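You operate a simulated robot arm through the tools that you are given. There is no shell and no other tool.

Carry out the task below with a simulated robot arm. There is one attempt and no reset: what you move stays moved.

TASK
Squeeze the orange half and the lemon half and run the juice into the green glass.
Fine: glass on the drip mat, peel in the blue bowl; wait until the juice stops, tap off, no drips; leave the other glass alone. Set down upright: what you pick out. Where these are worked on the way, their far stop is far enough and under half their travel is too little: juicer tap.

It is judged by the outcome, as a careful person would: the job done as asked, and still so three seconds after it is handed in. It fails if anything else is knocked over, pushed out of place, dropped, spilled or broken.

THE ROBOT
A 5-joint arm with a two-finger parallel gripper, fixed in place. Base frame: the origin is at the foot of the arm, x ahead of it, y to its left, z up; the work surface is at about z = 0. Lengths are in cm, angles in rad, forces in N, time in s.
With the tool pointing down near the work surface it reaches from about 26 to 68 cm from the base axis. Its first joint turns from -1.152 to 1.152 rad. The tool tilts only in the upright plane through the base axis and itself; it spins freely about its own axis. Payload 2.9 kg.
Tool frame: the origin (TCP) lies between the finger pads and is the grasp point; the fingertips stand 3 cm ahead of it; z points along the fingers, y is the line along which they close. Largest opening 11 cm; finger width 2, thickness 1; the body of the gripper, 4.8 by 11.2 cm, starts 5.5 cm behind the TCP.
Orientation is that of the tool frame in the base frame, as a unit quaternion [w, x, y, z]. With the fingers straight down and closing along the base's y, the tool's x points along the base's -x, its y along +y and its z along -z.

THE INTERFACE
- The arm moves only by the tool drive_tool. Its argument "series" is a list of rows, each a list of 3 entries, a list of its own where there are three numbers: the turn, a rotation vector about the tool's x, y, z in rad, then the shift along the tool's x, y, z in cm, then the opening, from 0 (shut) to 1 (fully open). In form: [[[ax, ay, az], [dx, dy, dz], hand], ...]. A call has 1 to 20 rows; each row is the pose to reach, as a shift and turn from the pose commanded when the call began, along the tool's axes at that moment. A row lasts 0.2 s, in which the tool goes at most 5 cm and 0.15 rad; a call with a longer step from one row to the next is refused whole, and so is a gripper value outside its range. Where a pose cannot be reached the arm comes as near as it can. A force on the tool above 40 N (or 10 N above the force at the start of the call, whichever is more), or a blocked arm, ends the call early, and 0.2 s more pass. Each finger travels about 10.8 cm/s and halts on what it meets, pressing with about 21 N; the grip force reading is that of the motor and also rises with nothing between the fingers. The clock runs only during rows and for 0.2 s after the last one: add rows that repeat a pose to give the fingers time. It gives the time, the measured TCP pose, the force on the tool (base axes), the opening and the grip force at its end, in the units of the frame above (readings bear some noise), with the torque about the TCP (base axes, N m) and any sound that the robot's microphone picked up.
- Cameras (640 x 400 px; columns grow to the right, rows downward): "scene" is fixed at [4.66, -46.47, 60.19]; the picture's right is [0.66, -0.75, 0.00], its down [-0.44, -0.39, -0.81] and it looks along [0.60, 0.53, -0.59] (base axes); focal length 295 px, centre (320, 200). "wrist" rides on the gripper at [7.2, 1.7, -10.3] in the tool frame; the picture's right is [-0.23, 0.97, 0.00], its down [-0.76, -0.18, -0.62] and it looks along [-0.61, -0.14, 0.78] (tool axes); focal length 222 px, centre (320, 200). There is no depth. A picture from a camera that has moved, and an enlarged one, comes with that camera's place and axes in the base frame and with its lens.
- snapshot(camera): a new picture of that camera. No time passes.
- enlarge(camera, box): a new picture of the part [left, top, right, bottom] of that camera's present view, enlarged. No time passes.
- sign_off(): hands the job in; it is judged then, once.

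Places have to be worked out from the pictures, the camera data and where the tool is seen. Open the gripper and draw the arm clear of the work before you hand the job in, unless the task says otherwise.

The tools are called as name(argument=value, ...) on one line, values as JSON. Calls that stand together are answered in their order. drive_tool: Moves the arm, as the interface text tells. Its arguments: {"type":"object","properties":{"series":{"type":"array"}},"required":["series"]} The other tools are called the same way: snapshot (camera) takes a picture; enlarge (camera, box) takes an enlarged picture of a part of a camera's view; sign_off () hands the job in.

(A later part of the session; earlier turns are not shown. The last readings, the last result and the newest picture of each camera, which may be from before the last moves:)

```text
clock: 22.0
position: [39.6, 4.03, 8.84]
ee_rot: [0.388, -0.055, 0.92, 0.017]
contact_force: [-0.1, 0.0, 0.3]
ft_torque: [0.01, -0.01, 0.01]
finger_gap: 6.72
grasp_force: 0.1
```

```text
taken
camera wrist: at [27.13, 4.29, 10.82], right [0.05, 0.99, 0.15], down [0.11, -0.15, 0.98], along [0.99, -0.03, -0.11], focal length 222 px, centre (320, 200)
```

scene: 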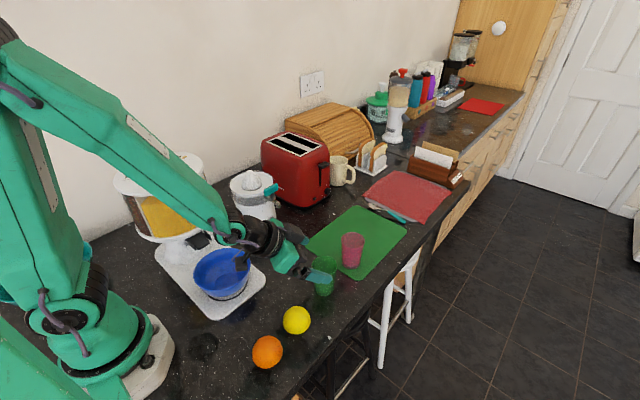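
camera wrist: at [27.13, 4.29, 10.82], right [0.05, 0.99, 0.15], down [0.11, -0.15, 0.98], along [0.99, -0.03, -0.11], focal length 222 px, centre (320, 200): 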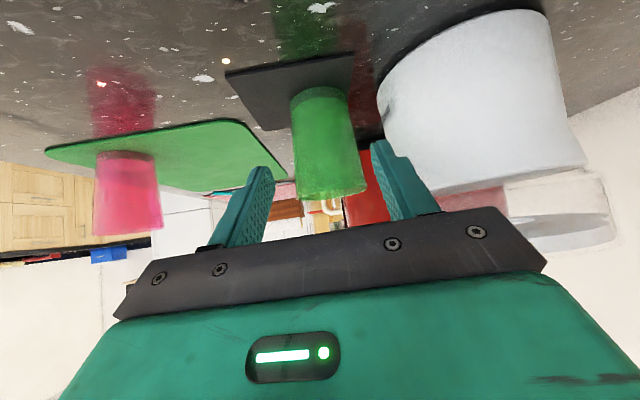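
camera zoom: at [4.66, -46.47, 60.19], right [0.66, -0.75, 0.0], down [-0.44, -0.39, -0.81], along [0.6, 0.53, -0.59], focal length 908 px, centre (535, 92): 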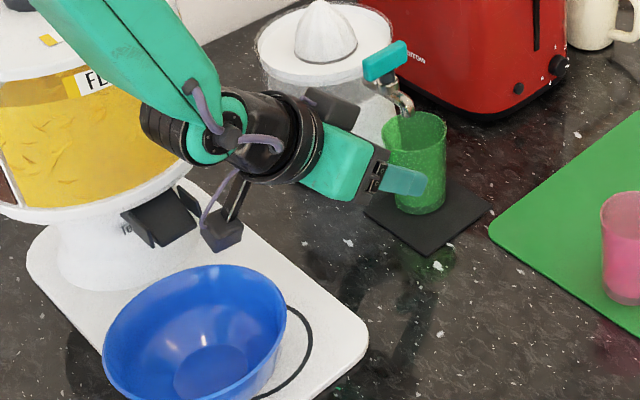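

The glass now stands under the spout and all is clear. I raise the tool and bring it upright, then look at the bowl to drag it back onto its ring.

drive_tool(series=[[[0, 0.13, 0], [-1.43, 0, -1.4], 0.61], [[0, 0.26, 0], [-3.2, 0, -3.1], 0.61], [[0, 0.39, 0], [-5, -0.1, -4.9], 0.61], [[0, 0.52, 0], [-6.8, -0.1, -6.6], 0.61], [[0, 0.66, 0], [-8.6, -0.13, -8.4], 0.61], [[0, 0.8, 0], [-10.4, -0.13, -10.1], 0.61], [[0, 0.8, 0], [-10.4, -0.13, -10.1], 0.61]])

snapshot(camera="wrist")

snapshot(camera="scene")

```text
clock: 23.6
position: [39.67, 3.85, 23.43]
ee_rot: [-0.002, -0.063, 0.998, 0.001]
contact_force: [0.7, 0.1, 0.3]
ft_torque: [0.02, 0.01, 0.01]
finger_gap: 6.73
grasp_force: 0.1
```

```text
taken
camera wrist: at [32.41, 4.56, 33.68], right [0.1, 0.99, 0.0], down [0.78, -0.08, 0.62], along [0.62, -0.06, -0.78], focal length 222 px, centre (320, 200)
```

wrist: 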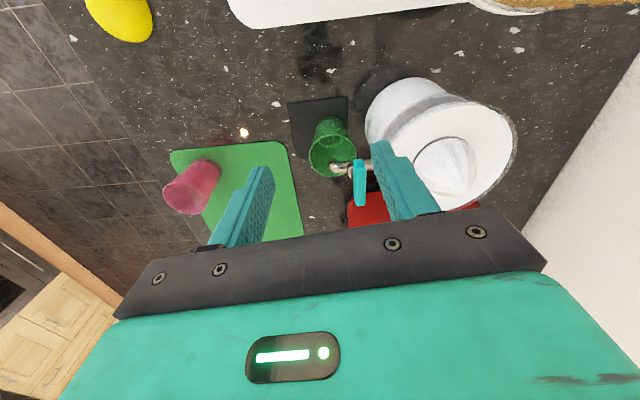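

```text
taken
```

scene: 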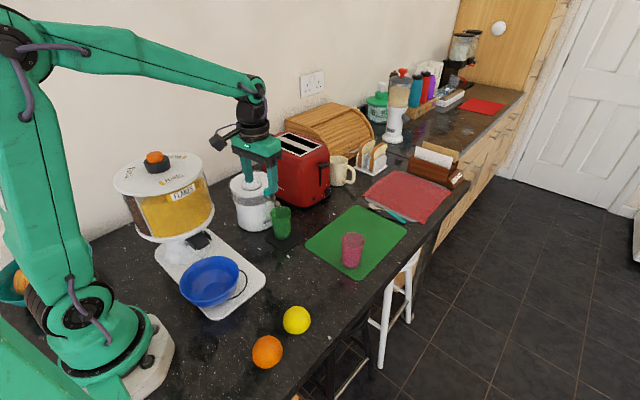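

The scene is calm: glass under the spout, bowl shifted on the tray. I turn the tool a quarter so the fingers close radially and move over the bowl's outer rim.

drive_tool(series=[[[0, 0, -0.143], [1.1, -0.3, -0.2], 0.61], [[0, 0, -0.286], [2.2, -0.6, -0.4], 0.61], [[0, 0, -0.429], [3.3, -0.9, -0.6], 0.61], [[0, 0, -0.572], [4.4, -1.2, -0.8], 0.61], [[0, 0, -0.715], [5.5, -1.5, -1], 0.61], [[0, 0, -0.858], [6.6, -1.8, -1], 0.61], [[0, 0, -1.0], [7.7, -2.1, -1], 0.61], [[0, 0, -1.144], [8.8, -2.4, -1], 0.61], [[0, 0, -1.287], [10, -2.7, -1], 0.61], [[0, 0, -1.43], [11.16, -2.97, -1], 0.61], [[0, 0, -1.43], [11.16, -2.97, -1], 0.61]])

snapshot(camera="wrist")

enlarge(camera="scene", box=[140, 160, 300, 330])

```text
clock: 26.0
position: [28.85, -0.43, 24.44]
ee_rot: [-0.001, -0.703, 0.711, 0.001]
contact_force: [-0.1, 0.8, 0.1]
ft_torque: [-0.01, 0.02, 0.0]
finger_gap: 6.7
grasp_force: 0.2
```

```text
taken
camera wrist: at [27.31, -7.75, 34.65], right [-0.97, 0.24, 0.0], down [0.19, 0.76, 0.62], along [0.15, 0.61, -0.78], focal length 222 px, centre (320, 200)
```

wrist: 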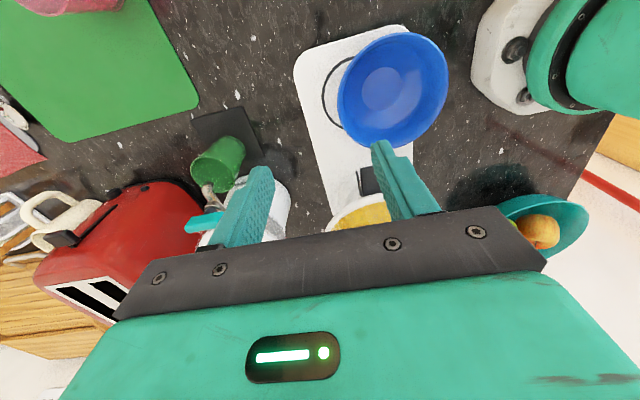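

```text
2.35 times, centred on (220, 245) of scene
camera zoom: at [4.66, -46.47, 60.19], right [0.66, -0.75, 0.0], down [-0.44, -0.39, -0.81], along [0.6, 0.53, -0.59], focal length 694 px, centre (555, 94)
```

zoom: 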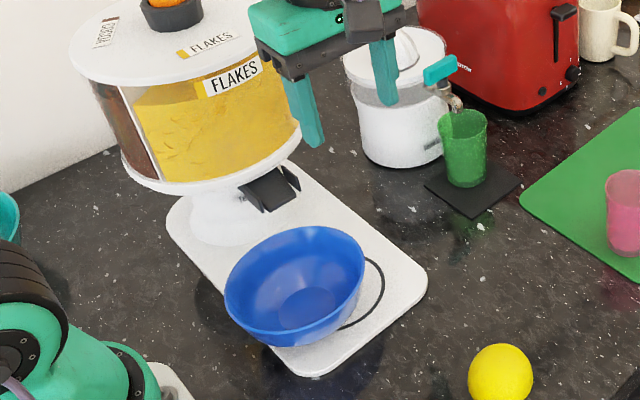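

The ring on the tray shows where the bowl stood. I enlarge both views to measure bowl and ring.

enlarge(camera="wrist", box=[280, 10, 470, 150])

enlarge(camera="scene", box=[180, 240, 280, 330])

```text
2.86 times, centred on (375, 80) of wrist
camera zoom: at [27.31, -7.75, 34.65], right [-0.97, 0.24, 0.0], down [0.19, 0.76, 0.62], along [0.15, 0.61, -0.78], focal length 635 px, centre (163, 543)
```

zoom: 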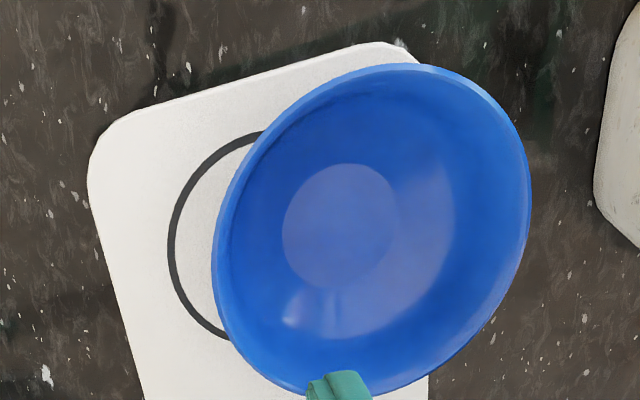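

```text
4.44 times, centred on (230, 285) of scene
camera zoom: at [4.66, -46.47, 60.19], right [0.66, -0.75, 0.0], down [-0.44, -0.39, -0.81], along [0.6, 0.53, -0.59], focal length 1311 px, centre (720, -178)
```

zoom: 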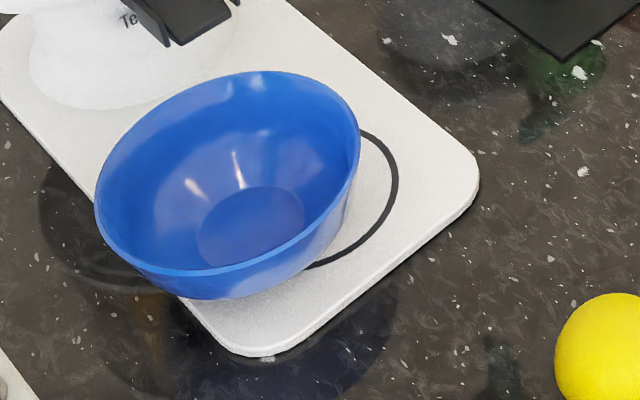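

Bowl centre is about (20.6,1.1), ring centre about (23.5,1.0). I narrow the fingers and lower over the bowl's outer rim so one finger goes inside and one outside.

drive_tool(series=[[[0, 0, 0], [-0.4, 0.5, 3.5], 0.4], [[0, 0, 0], [-0.8, 1, 7], 0.23], [[0, 0, 0], [-1.2, 1.5, 10.5], 0.23], [[0, 0, 0], [-1.5, 1.87, 13], 0.23], [[0, 0, 0], [-1.5, 1.87, 14], 0.23], [[0, 0, 0], [-1.5, 1.87, 14], 0.23]])

snapshot(camera="wrist")

enlarge(camera="scene", box=[170, 200, 290, 310])

```text
clock: 27.4
position: [27.11, 1.04, 10.43]
ee_rot: [-0.001, -0.703, 0.711, 0.002]
contact_force: [-0.2, -0.1, 0.2]
ft_torque: [-0.03, 0.01, -0.03]
finger_gap: 2.53
grasp_force: 0.0
```

```text
taken
camera wrist: at [25.46, -6.14, 20.62], right [-0.97, 0.24, 0.0], down [0.19, 0.76, 0.62], along [0.15, 0.6, -0.78], focal length 222 px, centre (320, 200)
```

wrist: 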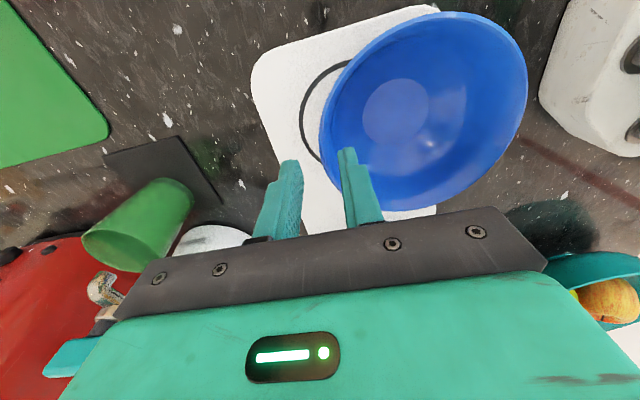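

```text
3.64 times, centred on (230, 255) of scene
camera zoom: at [4.66, -46.47, 60.19], right [0.66, -0.75, 0.0], down [-0.44, -0.39, -0.81], along [0.6, 0.53, -0.59], focal length 1073 px, centre (647, 0)
```

zoom: 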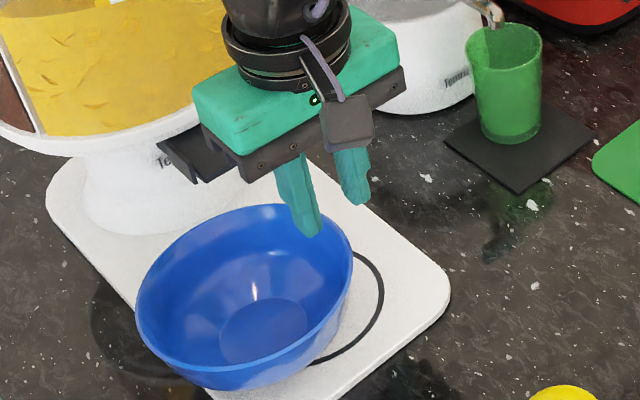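

Inner finger is over the bowl's inside and the outer one beyond the rim. I lower 2.5 cm.

drive_tool(series=[[[0, 0, 0], [0.2, 0, 0.9], 0.23], [[0, 0, 0], [0.2, 0, 1.8], 0.23], [[0, 0, 0], [0.2, 0, 2.5], 0.23], [[0, 0, 0], [0.2, 0, 2.5], 0.23]])

snapshot(camera="wrist")

enlarge(camera="scene", box=[170, 200, 290, 310])

```text
clock: 28.4
position: [26.99, 0.91, 7.78]
ee_rot: [-0.001, -0.702, 0.712, 0.002]
contact_force: [0.3, 0.8, 0.8]
ft_torque: [-0.01, 0.0, 0.01]
finger_gap: 2.55
grasp_force: 0.0
```

```text
taken
camera wrist: at [25.39, -6.35, 18.08], right [-0.97, 0.24, 0.0], down [0.19, 0.76, 0.62], along [0.15, 0.6, -0.78], focal length 222 px, centre (320, 200)
```

wrist: 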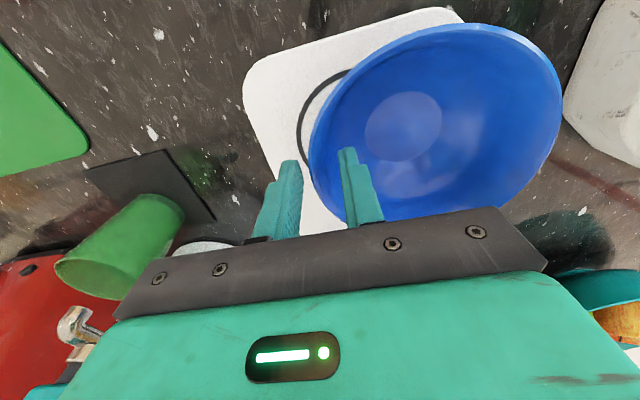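

```text
3.64 times, centred on (230, 255) of scene
camera zoom: at [4.66, -46.47, 60.19], right [0.66, -0.75, 0.0], down [-0.44, -0.39, -0.81], along [0.6, 0.53, -0.59], focal length 1073 px, centre (647, 0)
```

zoom: 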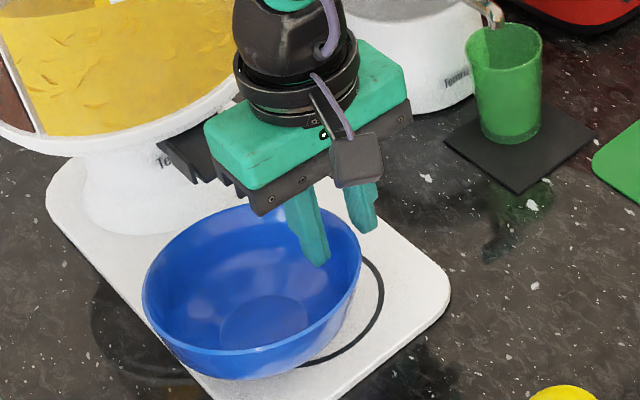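

The bowl already followed slightly. Now I drag it outward by about 2.3 cm.

drive_tool(series=[[[0, 0, 0], [0, -0.6, 0], 0.23], [[0, 0, 0], [0, -1.2, 0], 0.23], [[0, 0, 0], [0, -1.8, 0], 0.23], [[0, 0, 0], [0, -2.3, 0], 0.23], [[0, 0, 0], [0, -2.3, 0], 0.23]])

enlarge(camera="scene", box=[170, 200, 290, 310])

snapshot(camera="wrist")

```text
clock: 29.6
position: [29.35, 0.81, 7.9]
ee_rot: [-0.001, -0.702, 0.712, 0.001]
contact_force: [-0.8, 0.2, 1.0]
ft_torque: [0.01, 0.04, -0.01]
finger_gap: 2.59
grasp_force: 0.3
```

```text
3.64 times, centred on (230, 255) of scene
camera zoom: at [4.66, -46.47, 60.19], right [0.66, -0.75, 0.0], down [-0.44, -0.39, -0.81], along [0.6, 0.53, -0.59], focal length 1073 px, centre (647, 0)
```

zoom: 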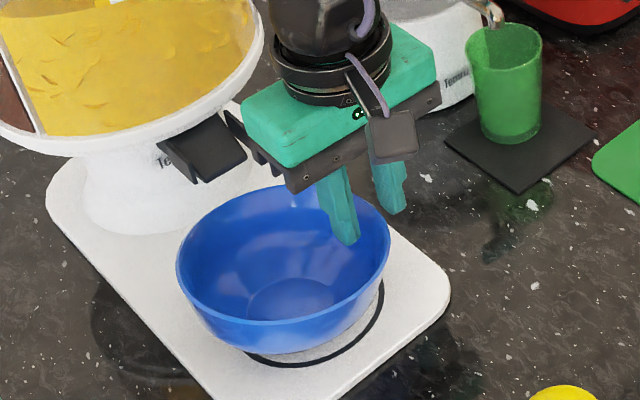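

```text
taken
camera wrist: at [27.71, -6.43, 18.14], right [-0.97, 0.24, 0.0], down [0.19, 0.76, 0.62], along [0.15, 0.6, -0.78], focal length 222 px, centre (320, 200)
```

wrist: 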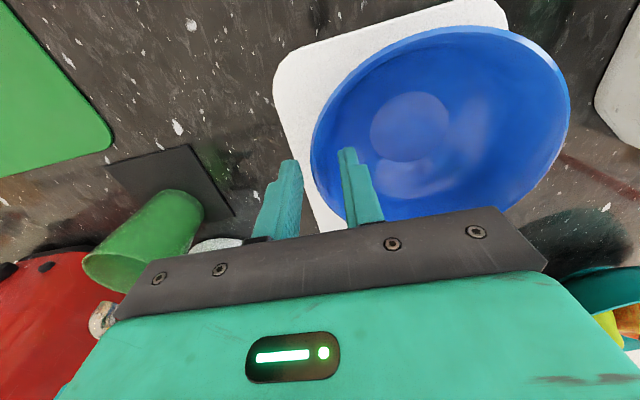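

Nearly there; about 0.6 cm more to match the first picture.

drive_tool(series=[[[0, 0, 0], [0, -0.35, 0], 0.23], [[0, 0, 0], [0, -0.65, 0], 0.23], [[0, 0, 0], [0, -0.65, 0], 0.23], [[0, 0, 0], [0, 0.1, 0], 0.23], [[0, 0, 0], [0, 0.1, -1.5], 0.23], [[0, 0, 0], [0, 0.1, -5], 0.23], [[0, 0, 0], [0, 0.1, -9], 0.23], [[0, 0, 0], [0, 0.1, -9], 0.23]])

enlarge(camera="scene", box=[180, 240, 380, 380])

snapshot(camera="wrist")

```text
clock: 31.4
position: [29.17, 0.86, 16.91]
ee_rot: [-0.001, -0.703, 0.711, 0.002]
contact_force: [-0.3, 0.7, 0.3]
ft_torque: [0.03, 0.02, -0.01]
finger_gap: 2.5
grasp_force: 0.0
```

```text
2.86 times, centred on (280, 310) of scene
camera zoom: at [4.66, -46.47, 60.19], right [0.66, -0.75, 0.0], down [-0.44, -0.39, -0.81], along [0.6, 0.53, -0.59], focal length 843 px, centre (434, -114)
```

zoom: 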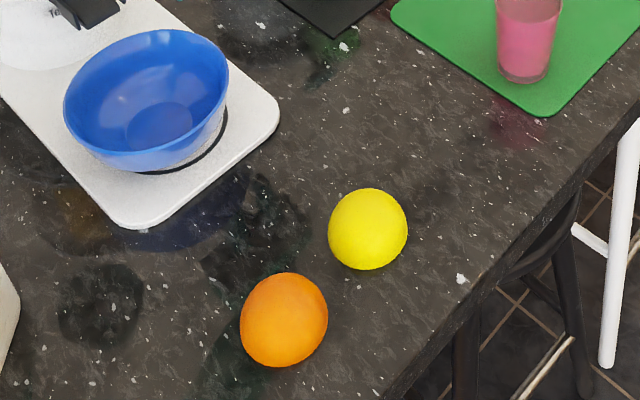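

```text
taken
camera wrist: at [27.67, -6.44, 27.2], right [-0.97, 0.24, 0.0], down [0.19, 0.76, 0.62], along [0.15, 0.6, -0.78], focal length 222 px, centre (320, 200)
```

wrist: 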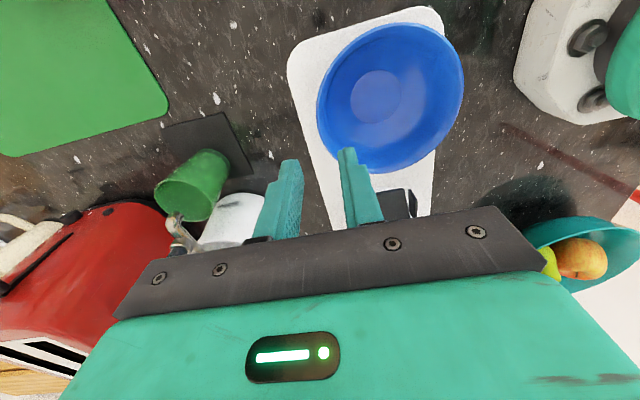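

Compared with the first picture the bowl is still about 0.7 cm short (my outer finger likely nudged it back). I repeat the push and lift straight up this time.

drive_tool(series=[[[0, 0, 0], [0, 0, 4], 0.23], [[0, 0, 0], [0, 0, 7.5], 0.23], [[0, 0, 0], [0, 0, 9], 0.23], [[0, 0, 0], [-0.1, -0.4, 9], 0.23], [[0, 0, 0], [-0.2, -0.85, 9], 0.23], [[0, 0, 0], [-0.2, -0.85, 9], 0.23], [[0, 0, 0], [-0.2, -0.75, 9], 0.23], [[0, 0, 0], [-0.2, -0.75, 7.5], 0.23], [[0, 0, 0], [-0.2, -0.75, 4], 0.23], [[0, 0, 0], [-0.2, -0.75, 0], 0.23]])

enlarge(camera="scene", box=[180, 240, 380, 380])

```text
clock: 33.6
position: [30.01, 1.0, 16.93]
ee_rot: [-0.002, -0.702, 0.712, 0.002]
contact_force: [0.6, -0.9, 0.0]
ft_torque: [0.0, 0.01, 0.01]
finger_gap: 2.54
grasp_force: 0.0
```

```text
2.86 times, centred on (280, 310) of scene
camera zoom: at [4.66, -46.47, 60.19], right [0.66, -0.75, 0.0], down [-0.44, -0.39, -0.81], along [0.6, 0.53, -0.59], focal length 843 px, centre (434, -114)
```

zoom: 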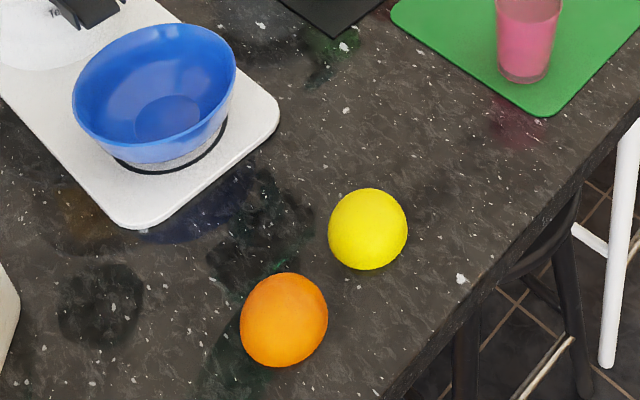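

The bowl is back exactly where it was at the start. Now for the orange: I turn the tool back and move above it for a close look.

drive_tool(series=[[[0, 0, 0.142], [1.65, 0.7, -0.6], 0.4], [[0, 0, 0.283], [3.3, 1.4, -1.2], 0.6], [[0, 0, 0.425], [4.95, 2.1, -1.8], 0.8], [[0, 0, 0.567], [6.6, 2.8, -2.4], 0.9], [[0, 0, 0.708], [8.2, 3.5, -3], 0.9], [[0, 0, 0.85], [9.9, 4.2, -3], 0.9], [[0, 0, 0.99], [11.5, 4.9, -3], 0.9], [[0, 0, 1.133], [13.2, 5.6, -3], 0.9], [[0, 0, 1.275], [14.8, 6.3, -3], 0.9], [[0, 0, 1.416], [16.5, 7, -3], 0.9], [[0, 0, 1.558], [18.1, 7.75, -3], 0.9], [[0, 0, 1.558], [18.1, 7.75, -3], 0.9]])

snapshot(camera="wrist")

snapshot(camera="scene")

```text
clock: 36.2
position: [22.08, -17.01, 19.79]
ee_rot: [-0.002, 0.002, 1.0, 0.001]
contact_force: [0.2, 0.5, 0.8]
ft_torque: [-0.01, -0.02, 0.02]
finger_gap: 9.88
grasp_force: 0.1
```

```text
taken
camera wrist: at [14.9, -15.27, 30.18], right [0.23, 0.97, 0.0], down [0.76, -0.18, 0.62], along [0.6, -0.14, -0.78], focal length 222 px, centre (320, 200)
```

wrist: 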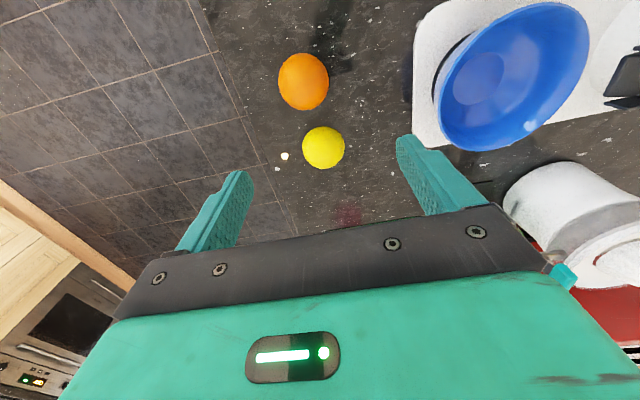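

```text
taken
```

scene: 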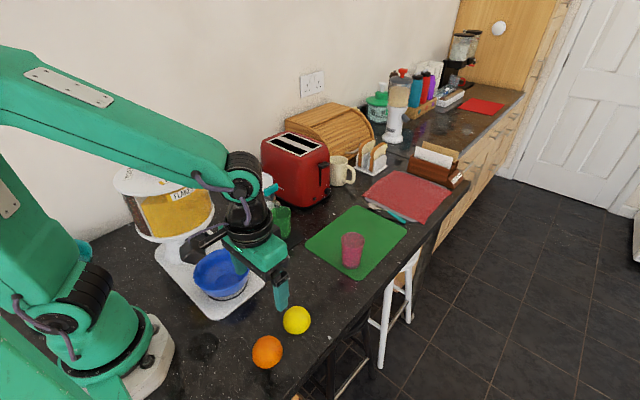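

Orange half is at about (19.5,-18.3), lemon half at (28.1,-18). I go down over the orange, first to z≈7.

drive_tool(series=[[[0, 0, 0], [0.9, -0.45, 4], 0.9], [[0, 0, 0], [1.8, -0.9, 8], 0.9], [[0, 0, 0], [2.58, -1.3, 11], 0.9], [[0, 0, 0], [2.58, -1.3, 12.6], 0.9], [[0, 0, 0], [2.58, -1.3, 12.6], 0.9]])

snapshot(camera="wrist")

enlarge(camera="scene", box=[210, 280, 330, 390])

```text
clock: 37.4
position: [19.46, -18.33, 7.35]
ee_rot: [-0.001, 0.0, 1.0, 0.0]
contact_force: [0.8, 0.0, -0.3]
ft_torque: [0.01, 0.02, -0.03]
finger_gap: 9.87
grasp_force: 0.0
```

```text
taken
camera wrist: at [12.31, -16.58, 17.57], right [0.23, 0.97, 0.0], down [0.76, -0.18, 0.62], along [0.6, -0.14, -0.78], focal length 222 px, centre (320, 200)
```

wrist: 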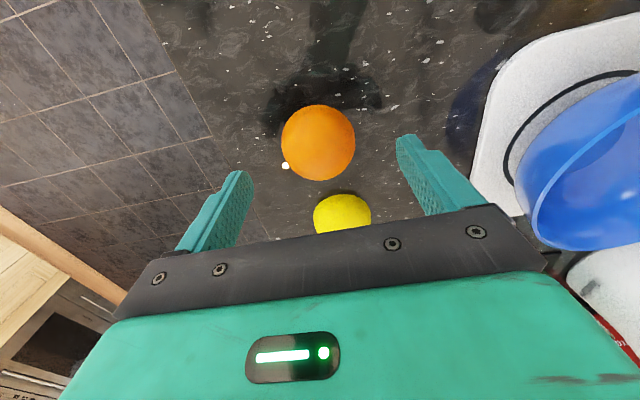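

```text
3.64 times, centred on (270, 335) of scene
camera zoom: at [4.66, -46.47, 60.19], right [0.66, -0.75, 0.0], down [-0.44, -0.39, -0.81], along [0.6, 0.53, -0.59], focal length 1073 px, centre (502, -291)
```

zoom: 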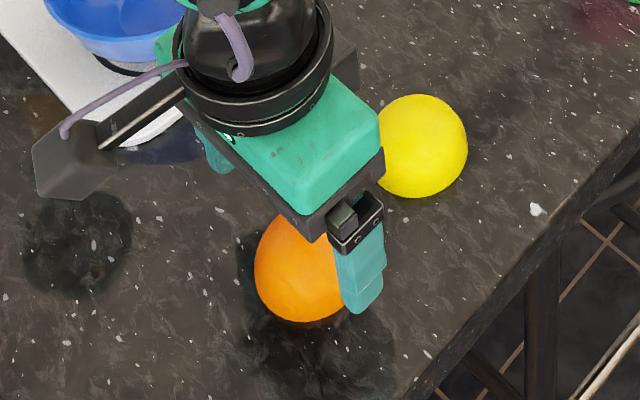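

Well centred. I lower to the counter with the fingers around the orange and close.

drive_tool(series=[[[0, 0, 0], [0.25, 0, 1.5], 0.9], [[0, 0, 0], [0.25, 0, 3], 0.9], [[0, 0, 0], [0.25, 0, 4.0], 0.9], [[0, 0, 0], [0.25, 0, 4.0], 0.9]])

```text
clock: 38.4
position: [19.2, -18.11, 3.25]
ee_rot: [0.0, 0.001, 1.0, 0.002]
contact_force: [0.2, -0.4, -0.2]
ft_torque: [0.0, -0.06, 0.01]
finger_gap: 9.91
grasp_force: 0.2
```

drive_tool(series=[[[0, 0, 0], [0, 0, 0], 0.7], [[0, 0, 0], [0, 0, 0], 0.5], [[0, 0, 0], [0, 0, 0], 0.35], [[0, 0, 0], [0, 0, 0], 0.35]])

snapshot(camera="wrist")

enlarge(camera="scene", box=[210, 280, 330, 390])

```text
clock: 39.4
position: [19.12, -18.16, 3.31]
ee_rot: [-0.001, 0.0, 1.0, 0.001]
contact_force: [-0.3, -0.7, 0.1]
ft_torque: [0.04, -0.01, -0.01]
finger_gap: 5.98
grasp_force: 21.2
```

```text
taken
camera wrist: at [12.04, -16.58, 13.57], right [0.23, 0.97, 0.0], down [0.76, -0.18, 0.62], along [0.6, -0.14, -0.78], focal length 222 px, centre (320, 200)
```

wrist: 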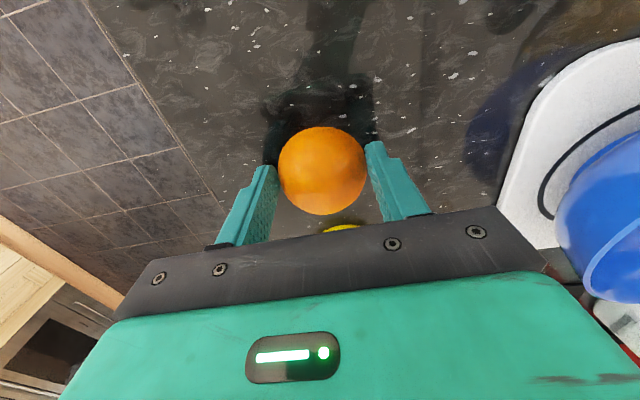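

```text
3.64 times, centred on (270, 335) of scene
camera zoom: at [4.66, -46.47, 60.19], right [0.66, -0.75, 0.0], down [-0.44, -0.39, -0.81], along [0.6, 0.53, -0.59], focal length 1073 px, centre (502, -291)
```

zoom: 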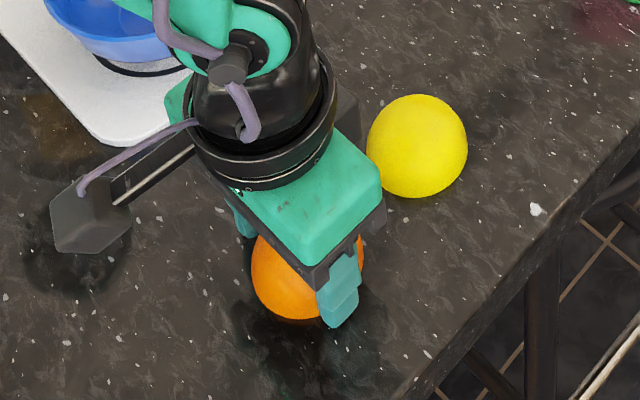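

The orange half is held (gap 6.0, centred). I lift it and carry it near the juicer for a look with the wrist camera.

drive_tool(series=[[[0, 0, 0], [0, 0, -3], 0.35], [[0, 0, 0], [0, 0, -7.5], 0.35], [[0, 0, 0], [0, 0, -12], 0.35], [[0, 0, 0], [0, 0, -16.5], 0.35], [[0, 0, 0], [0, 0, -21], 0.35], [[0, 0, 0], [-2.3, 3.4, -23], 0.35], [[0, 0, 0], [-4.6, 6.8, -23], 0.35], [[0, 0, 0], [-6.9, 10.2, -23], 0.35], [[0, 0, 0], [-9.2, 13.6, -23], 0.35], [[0, 0, 0], [-11.5, 17, -23], 0.35], [[0, 0, 0], [-13.8, 20.4, -23], 0.35], [[0, 0, 0], [-16.1, 23.8, -23], 0.35], [[0, 0, 0], [-18.4, 27.2, -23], 0.35], [[0, 0, 0], [-20.5, 30.2, -23], 0.35], [[0, 0, 0], [-20.5, 30.2, -23], 0.35]])

snapshot(camera="wrist")

snapshot(camera="scene")

```text
clock: 42.6
position: [39.74, 12.01, 26.15]
ee_rot: [-0.002, 0.0, 1.0, -0.001]
contact_force: [0.6, -0.3, 0.1]
ft_torque: [0.02, 0.01, 0.0]
finger_gap: 5.98
grasp_force: 21.4
```

```text
taken
camera wrist: at [32.73, 13.65, 36.52], right [0.23, 0.97, 0.0], down [0.76, -0.18, 0.62], along [0.6, -0.14, -0.78], focal length 222 px, centre (320, 200)
```

wrist: 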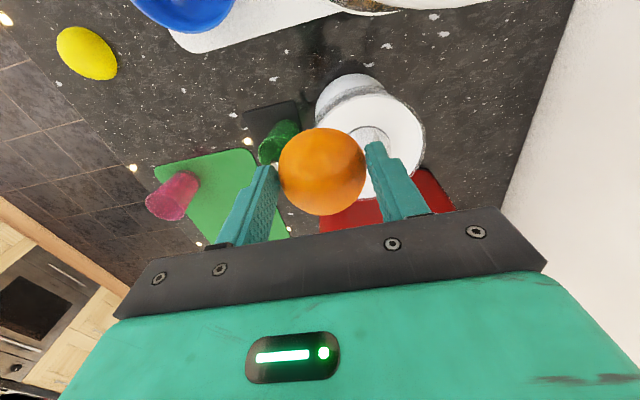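

```text
taken
```

scene: 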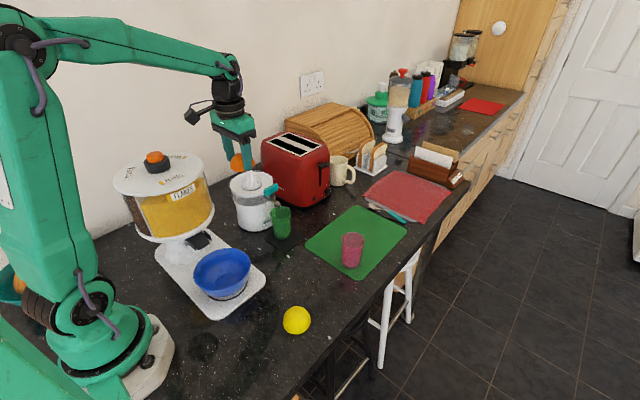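

I enlarge the wrist view on the juicer to fix its centre.

enlarge(camera="wrist", box=[290, 60, 450, 200])

enlarge(camera="scene", box=[200, 130, 310, 240])

```text
2.86 times, centred on (370, 130) of wrist
camera zoom: at [32.73, 13.65, 36.52], right [0.23, 0.97, 0.0], down [0.76, -0.18, 0.62], along [0.6, -0.14, -0.78], focal length 635 px, centre (177, 400)
```

zoom: 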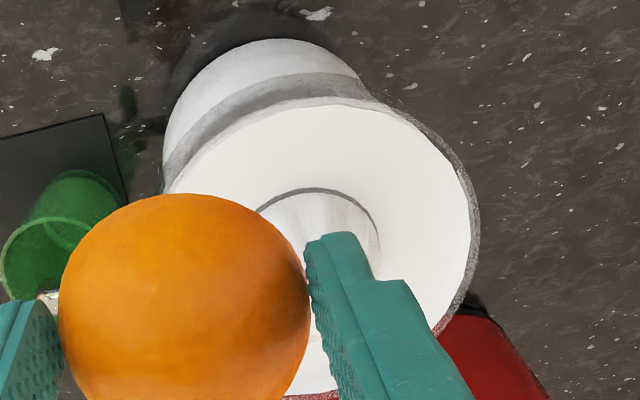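

```text
3.64 times, centred on (255, 185) of scene
camera zoom: at [4.66, -46.46, 60.19], right [0.66, -0.75, 0.0], down [-0.44, -0.39, -0.81], along [0.6, 0.53, -0.59], focal length 1073 px, centre (556, 254)
```

zoom: 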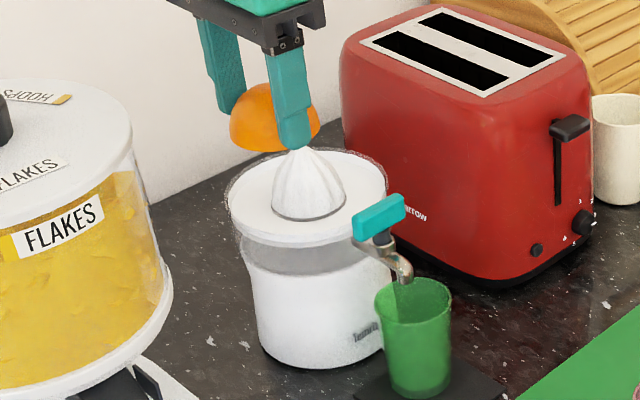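

Cut face is down, dome up. Juicer centre is about (45.3,16.6), cone tip z≈17.7. I hover the orange 3 cm above the tip and compare in both views.

drive_tool(series=[[[0, 0, 0], [-2.7, 2.3, 0], 0.35], [[0, 0, 0], [-5.4, 4.6, 0.5], 0.35], [[0, 0, 0], [-5.4, 4.6, 2.2], 0.35], [[0, 0, 0], [-5.4, 4.6, 2.2], 0.35]])

enlarge(camera="scene", box=[210, 130, 300, 220])

enlarge(camera="wrist", box=[230, 80, 430, 220])

```text
clock: 43.6
position: [45.19, 16.52, 24.07]
ee_rot: [-0.002, 0.0, 1.0, -0.001]
contact_force: [-0.1, 0.4, -2.0]
ft_torque: [-0.06, 0.04, 0.01]
finger_gap: 5.97
grasp_force: 21.0
```

```text
4.44 times, centred on (255, 175) of scene
camera zoom: at [4.66, -46.47, 60.19], right [0.66, -0.75, 0.0], down [-0.44, -0.39, -0.81], along [0.6, 0.53, -0.59], focal length 1311 px, centre (609, 311)
```

zoom: 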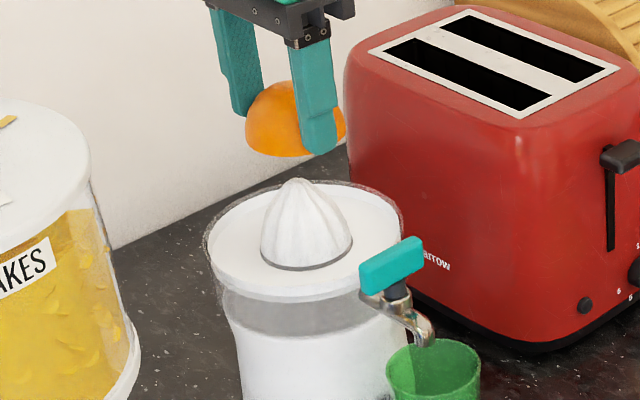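

```text
2.86 times, centred on (330, 150) of wrist
camera zoom: at [38.08, 18.26, 34.32], right [0.23, 0.97, 0.0], down [0.76, -0.18, 0.62], along [0.6, -0.14, -0.78], focal length 635 px, centre (291, 343)
```

zoom: 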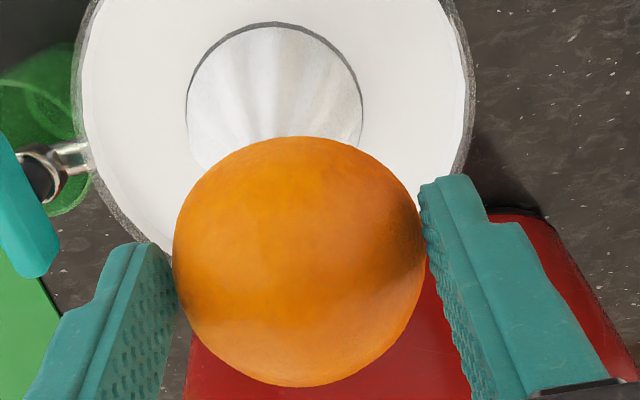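

From both views the cone axis is about (44.4,16.3), tip z≈18. I correct the position and descend until the orange touches the cone.

drive_tool(series=[[[0, 0, 0], [0.8, -0.2, 0], 0.35], [[0, 0, 0], [0.8, -0.2, 1], 0.35], [[0, 0, 0], [0.8, -0.2, 2], 0.35], [[0, 0, 0], [0.8, -0.2, 2.5], 0.35], [[0, 0, 0], [0.8, -0.2, 2.5], 0.35]])

enlarge(camera="scene", box=[210, 130, 300, 220])

enlarge(camera="wrist", box=[230, 80, 430, 220])

```text
clock: 44.8
position: [44.43, 16.3, 21.55]
ee_rot: [-0.002, 0.001, 1.0, -0.001]
contact_force: [0.3, 0.6, -0.7]
ft_torque: [0.01, 0.0, -0.02]
finger_gap: 5.98
grasp_force: 21.0
```

```text
4.44 times, centred on (255, 175) of scene
camera zoom: at [4.66, -46.47, 60.19], right [0.66, -0.75, 0.0], down [-0.44, -0.39, -0.81], along [0.6, 0.53, -0.59], focal length 1311 px, centre (609, 311)
```

zoom: 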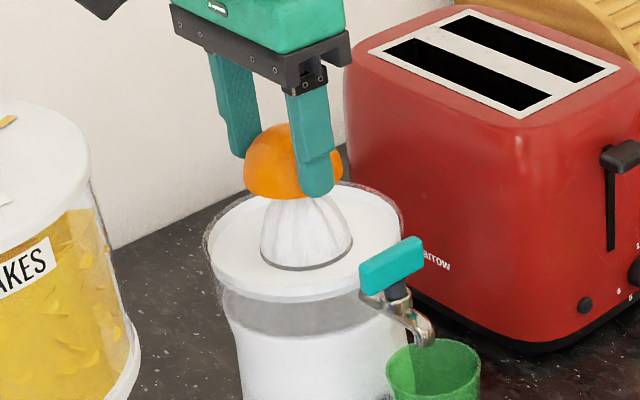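

```text
2.86 times, centred on (330, 150) of wrist
camera zoom: at [37.25, 18.02, 31.77], right [0.23, 0.97, 0.0], down [0.76, -0.18, 0.62], along [0.6, -0.14, -0.78], focal length 635 px, centre (291, 343)
```

zoom: 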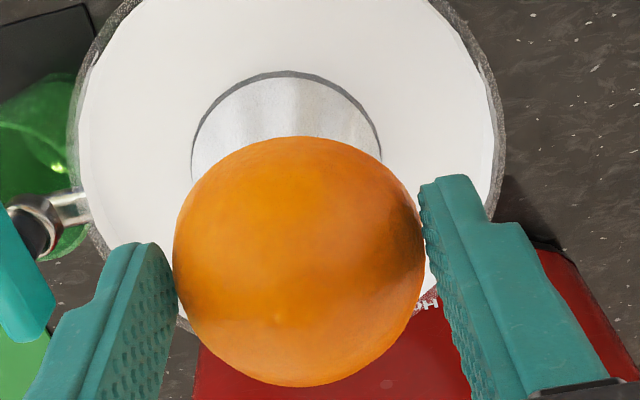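

Orange is centred over the cone, about to touch. I press down step by step and watch the force.

drive_tool(series=[[[0, 0, 0], [0, 0, 0.5], 0.3], [[0, 0, 0], [0, 0, 1], 0.3], [[0, 0, 0], [0, 0, 1.5], 0.3], [[0, 0, 0], [0, 0, 1.5], 0.3]])

enlarge(camera="scene", box=[210, 130, 300, 220])

```text
clock: 45.8
position: [44.27, 16.25, 20.01]
ee_rot: [-0.002, 0.0, 1.0, -0.002]
contact_force: [0.1, 0.5, -0.6]
ft_torque: [0.02, -0.02, 0.03]
finger_gap: 5.95
grasp_force: 20.5
```

```text
4.44 times, centred on (255, 175) of scene
camera zoom: at [4.66, -46.47, 60.19], right [0.66, -0.75, 0.0], down [-0.44, -0.39, -0.81], along [0.6, 0.53, -0.59], focal length 1311 px, centre (609, 311)
```

zoom: 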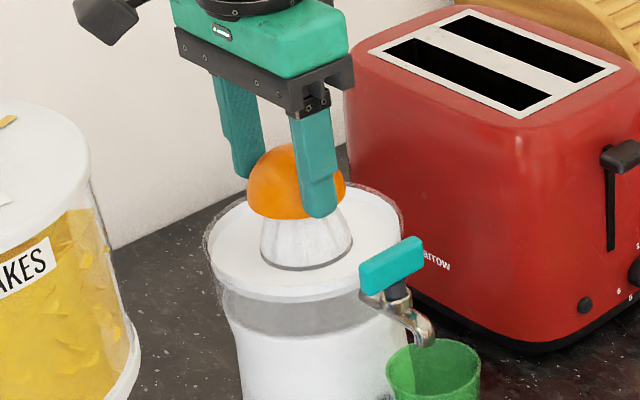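

No resistance yet; the cone enters the fruit. I continue down.

drive_tool(series=[[[0, 0, 0], [0, 0, 0.3], 0.3], [[0, 0, 0], [0, 0, 0.6], 0.3], [[0, 0, 0], [0, 0, 0.9], 0.3], [[0, 0, 0], [0, 0, 0.9], 0.3]])

enlarge(camera="scene", box=[210, 130, 300, 220])

```text
clock: 46.8
position: [44.29, 16.33, 19.14]
ee_rot: [-0.002, 0.0, 1.0, -0.001]
contact_force: [-1.6, -1.9, 1.3]
ft_torque: [-0.09, 0.08, -0.03]
finger_gap: 5.95
grasp_force: 20.9
```

```text
4.44 times, centred on (255, 175) of scene
camera zoom: at [4.65, -46.47, 60.19], right [0.66, -0.75, 0.0], down [-0.44, -0.39, -0.81], along [0.6, 0.53, -0.59], focal length 1311 px, centre (609, 311)
```

zoom: 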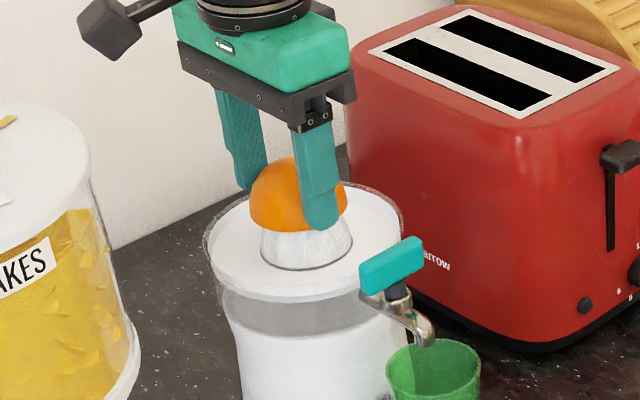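

Light contact with a push toward -x,-y, so I shift 2 mm that way and press further.

drive_tool(series=[[[0, 0, 0], [0.15, -0.15, 0], 0.3], [[0, 0, 0], [0.15, -0.2, 0.2], 0.3], [[0, 0, 0], [0.15, -0.2, 0.4], 0.3], [[0, 0, 0], [0.15, -0.2, 0.4], 0.3]])

```text
clock: 47.8
position: [44.14, 16.14, 18.79]
ee_rot: [-0.002, 0.0, 1.0, 0.0]
contact_force: [0.5, 0.9, 1.8]
ft_torque: [0.01, -0.02, 0.04]
finger_gap: 5.97
grasp_force: 21.0
```

drive_tool(series=[[[0, 0, 0], [-0.05, 0.05, 0.2], 0.25], [[0, 0, 0], [-0.05, 0.05, 0.4], 0.25], [[0, 0, 0], [-0.05, 0.05, 0.6], 0.25], [[0, 0, 0], [-0.05, 0.05, 0.6], 0.25]])

enlarge(camera="scene", box=[210, 130, 300, 220])

```text
clock: 48.8
position: [44.26, 16.15, 18.23]
ee_rot: [0.0, 0.001, 1.0, 0.0]
contact_force: [-6.1, -7.6, 26.3]
ft_torque: [-0.34, 0.07, -0.11]
finger_gap: 6.0
grasp_force: 20.9
```

```text
4.44 times, centred on (255, 175) of scene
camera zoom: at [4.64, -46.47, 60.19], right [0.66, -0.75, 0.0], down [-0.44, -0.39, -0.81], along [0.6, 0.53, -0.59], focal length 1311 px, centre (609, 311)
```

zoom: 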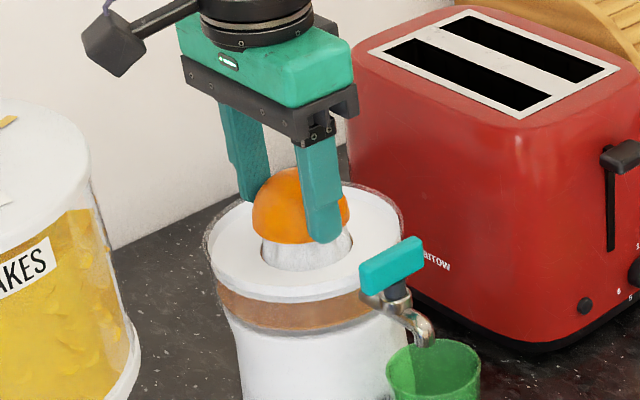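

Juice is showing in the window at 26 N of pressing. I keep the pressure and twist back and forth to press it out fully.

drive_tool(series=[[[0, 0, 0.14], [0.1, -0.12, 0.05], 0.25], [[0, 0, 0.28], [0.1, -0.12, 0.05], 0.25], [[0, 0, 0.42], [0.1, -0.12, 0.05], 0.25], [[0, 0, 0.28], [0.1, -0.12, 0.05], 0.25], [[0, 0, 0.14], [0.1, -0.12, 0.05], 0.25], [[0, 0, 0], [0.1, -0.12, 0.05], 0.25], [[0, 0, -0.14], [0.1, -0.12, 0.05], 0.25], [[0, 0, -0.28], [0.1, -0.12, 0.05], 0.25], [[0, 0, -0.42], [0.1, -0.12, 0.05], 0.25], [[0, 0, -0.28], [0.1, -0.12, 0.05], 0.25], [[0, 0, -0.14], [0.1, -0.12, 0.05], 0.25], [[0, 0, 0], [0.1, -0.12, 0.05], 0.25]])

enlarge(camera="scene", box=[210, 130, 300, 220])

```text
clock: 51.4
position: [44.12, 16.21, 18.24]
ee_rot: [-0.001, 0.0, 1.0, 0.001]
contact_force: [8.0, -0.8, 13.2]
ft_torque: [-0.14, -0.42, 0.1]
finger_gap: 6.06
grasp_force: 20.3
```

```text
4.44 times, centred on (255, 175) of scene
camera zoom: at [4.65, -46.47, 60.19], right [0.66, -0.75, 0.0], down [-0.44, -0.39, -0.81], along [0.6, 0.53, -0.59], focal length 1311 px, centre (609, 311)
```

zoom: 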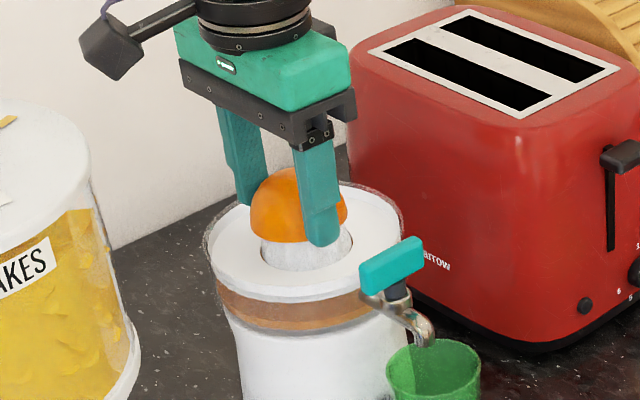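

The juicer window is filled with orange. I press once more for a second or two with a twist to see if the level still rises.

drive_tool(series=[[[0, 0, 0], [-0.08, 0, 0.1], 0.25], [[0, 0, 0.1], [-0.08, 0, 0.2], 0.25], [[0, 0, 0.2], [-0.08, 0, 0.25], 0.25], [[0, 0, 0.3], [-0.08, 0, 0.25], 0.25], [[0, 0, 0.2], [-0.08, 0, 0.25], 0.25], [[0, 0, 0.1], [-0.08, 0, 0.25], 0.25], [[0, 0, 0], [-0.08, 0, 0.25], 0.25]])

enlarge(camera="scene", box=[230, 170, 290, 240])

```text
clock: 53.0
position: [44.2, 15.92, 17.93]
ee_rot: [0.0, 0.0, 1.0, -0.001]
contact_force: [4.2, 2.4, 11.6]
ft_torque: [0.16, -0.15, -0.06]
finger_gap: 6.0
grasp_force: 21.2
```

```text
5.71 times, centred on (260, 205) of scene
camera zoom: at [4.65, -46.47, 60.19], right [0.66, -0.75, 0.0], down [-0.44, -0.39, -0.81], along [0.6, 0.53, -0.59], focal length 1686 px, centre (663, 171)
```

zoom: 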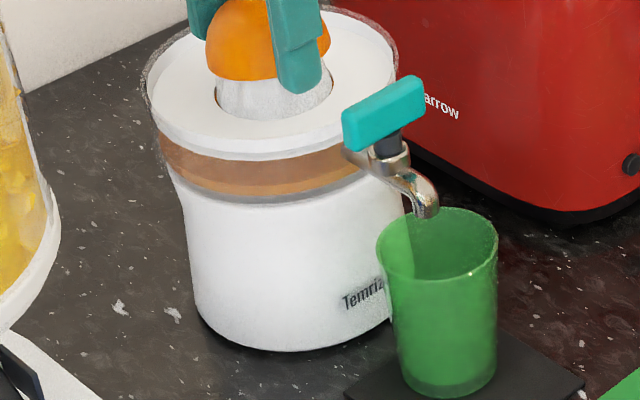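

The level looks steady, so the orange seems spent. I lift the peel off the cone and look at it and the level.

drive_tool(series=[[[0, 0, 0], [0, 0, -1], 0.25], [[0, 0, 0], [0, 0, -3], 0.25], [[0, 0, 0], [0, 0, -5.5], 0.25], [[0, 0, 0], [0, 0, -8], 0.25], [[0, 0, 0], [0, 0, -8], 0.25]])

enlarge(camera="scene", box=[210, 130, 300, 220])

enlarge(camera="scene", box=[230, 175, 275, 215])

snapshot(camera="wrist")

```text
clock: 54.2
position: [44.23, 15.89, 25.89]
ee_rot: [-0.002, 0.0, 1.0, 0.0]
contact_force: [-0.5, -0.3, -0.5]
ft_torque: [0.0, 0.0, 0.03]
finger_gap: 6.0
grasp_force: 21.1
```

```text
4.44 times, centred on (255, 175) of scene
camera zoom: at [4.66, -46.47, 60.19], right [0.66, -0.75, 0.0], down [-0.44, -0.39, -0.81], along [0.6, 0.53, -0.59], focal length 1311 px, centre (609, 311)
```

zoom: 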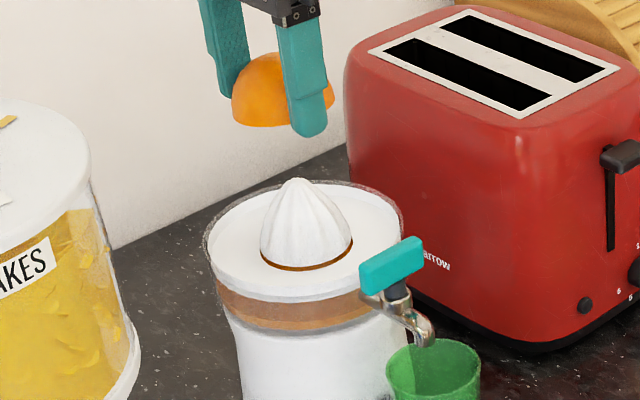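

```text
10.00 times, centred on (252, 195) of scene
camera zoom: at [4.66, -46.47, 60.19], right [0.66, -0.75, 0.0], down [-0.44, -0.39, -0.81], along [0.6, 0.53, -0.59], focal length 2950 px, centre (995, 250)
```

zoom: 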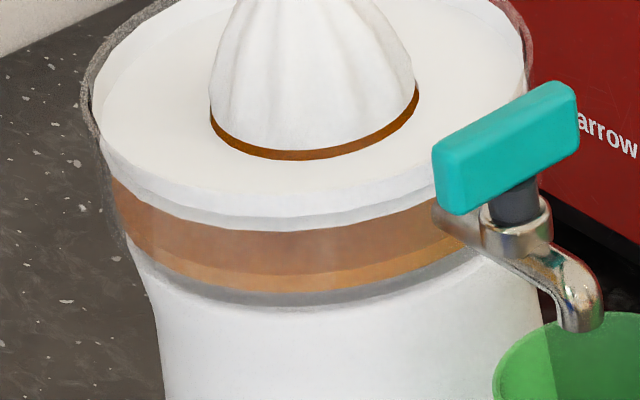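

```text
taken
camera wrist: at [37.09, 17.65, 36.12], right [0.23, 0.97, 0.0], down [0.76, -0.18, 0.62], along [0.6, -0.14, -0.78], focal length 222 px, centre (320, 200)
```

wrist: 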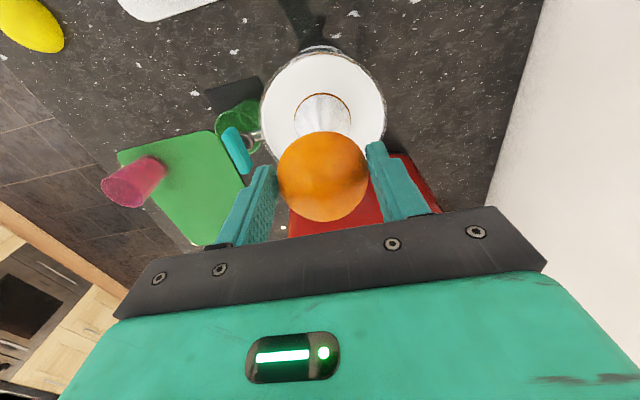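

The peel came up cleanly, the juice stands about half-way in the window, and the glass is still empty, so the tap is shut. I carry the peel to the blue bowl.

drive_tool(series=[[[0, 0, 0], [1.5, -3, 0], 0.25], [[0, 0, 0], [3.2, -6, 0], 0.25], [[0, 0, 0], [5.2, -9, 0], 0.25], [[0, 0, 0], [7.8, -12, 0], 0.25], [[0, 0, 0], [11, -14.2, 0], 0.25], [[0, 0, 0], [14.6, -15.2, 1], 0.25], [[0, 0, 0], [17.9, -15.3, 3], 0.25], [[0, 0, 0], [17.9, -15.3, 7], 0.25], [[0, 0, 0], [17.9, -15.3, 11], 0.25], [[0, 0, 0], [17.9, -15.3, 11], 0.25]])

enlarge(camera="scene", box=[160, 190, 300, 310])

snapshot(camera="wrist")

```text
clock: 56.4
position: [26.3, 0.93, 14.81]
ee_rot: [-0.002, 0.0, 1.0, 0.0]
contact_force: [-0.1, 0.5, -0.3]
ft_torque: [-0.05, -0.02, 0.01]
finger_gap: 6.01
grasp_force: 20.8
```

```text
3.33 times, centred on (230, 250) of scene
camera zoom: at [4.66, -46.47, 60.19], right [0.66, -0.75, 0.0], down [-0.44, -0.39, -0.81], along [0.6, 0.53, -0.59], focal length 983 px, centre (620, 33)
```

zoom: 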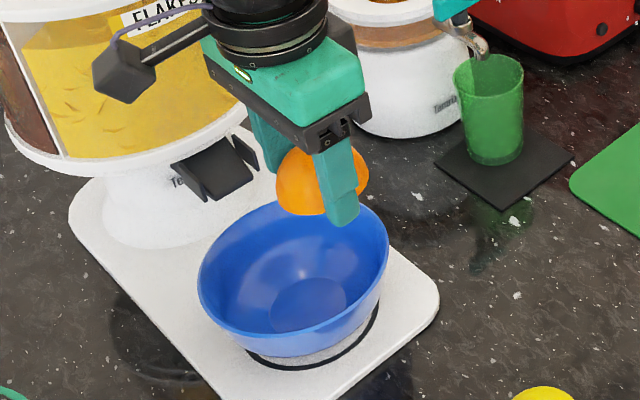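

```text
taken
camera wrist: at [19.16, 2.48, 25.13], right [0.23, 0.97, 0.0], down [0.76, -0.18, 0.62], along [0.6, -0.14, -0.78], focal length 222 px, centre (320, 200)
```

wrist: 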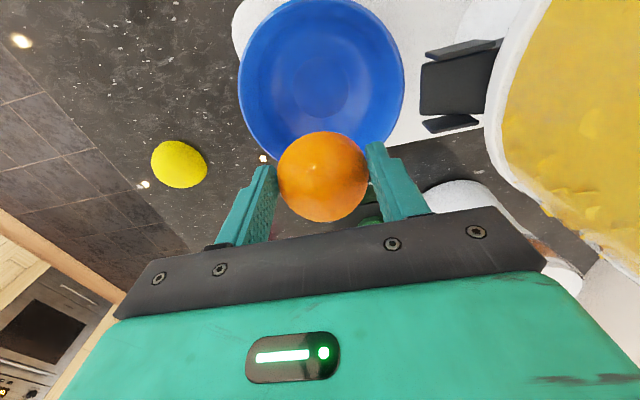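

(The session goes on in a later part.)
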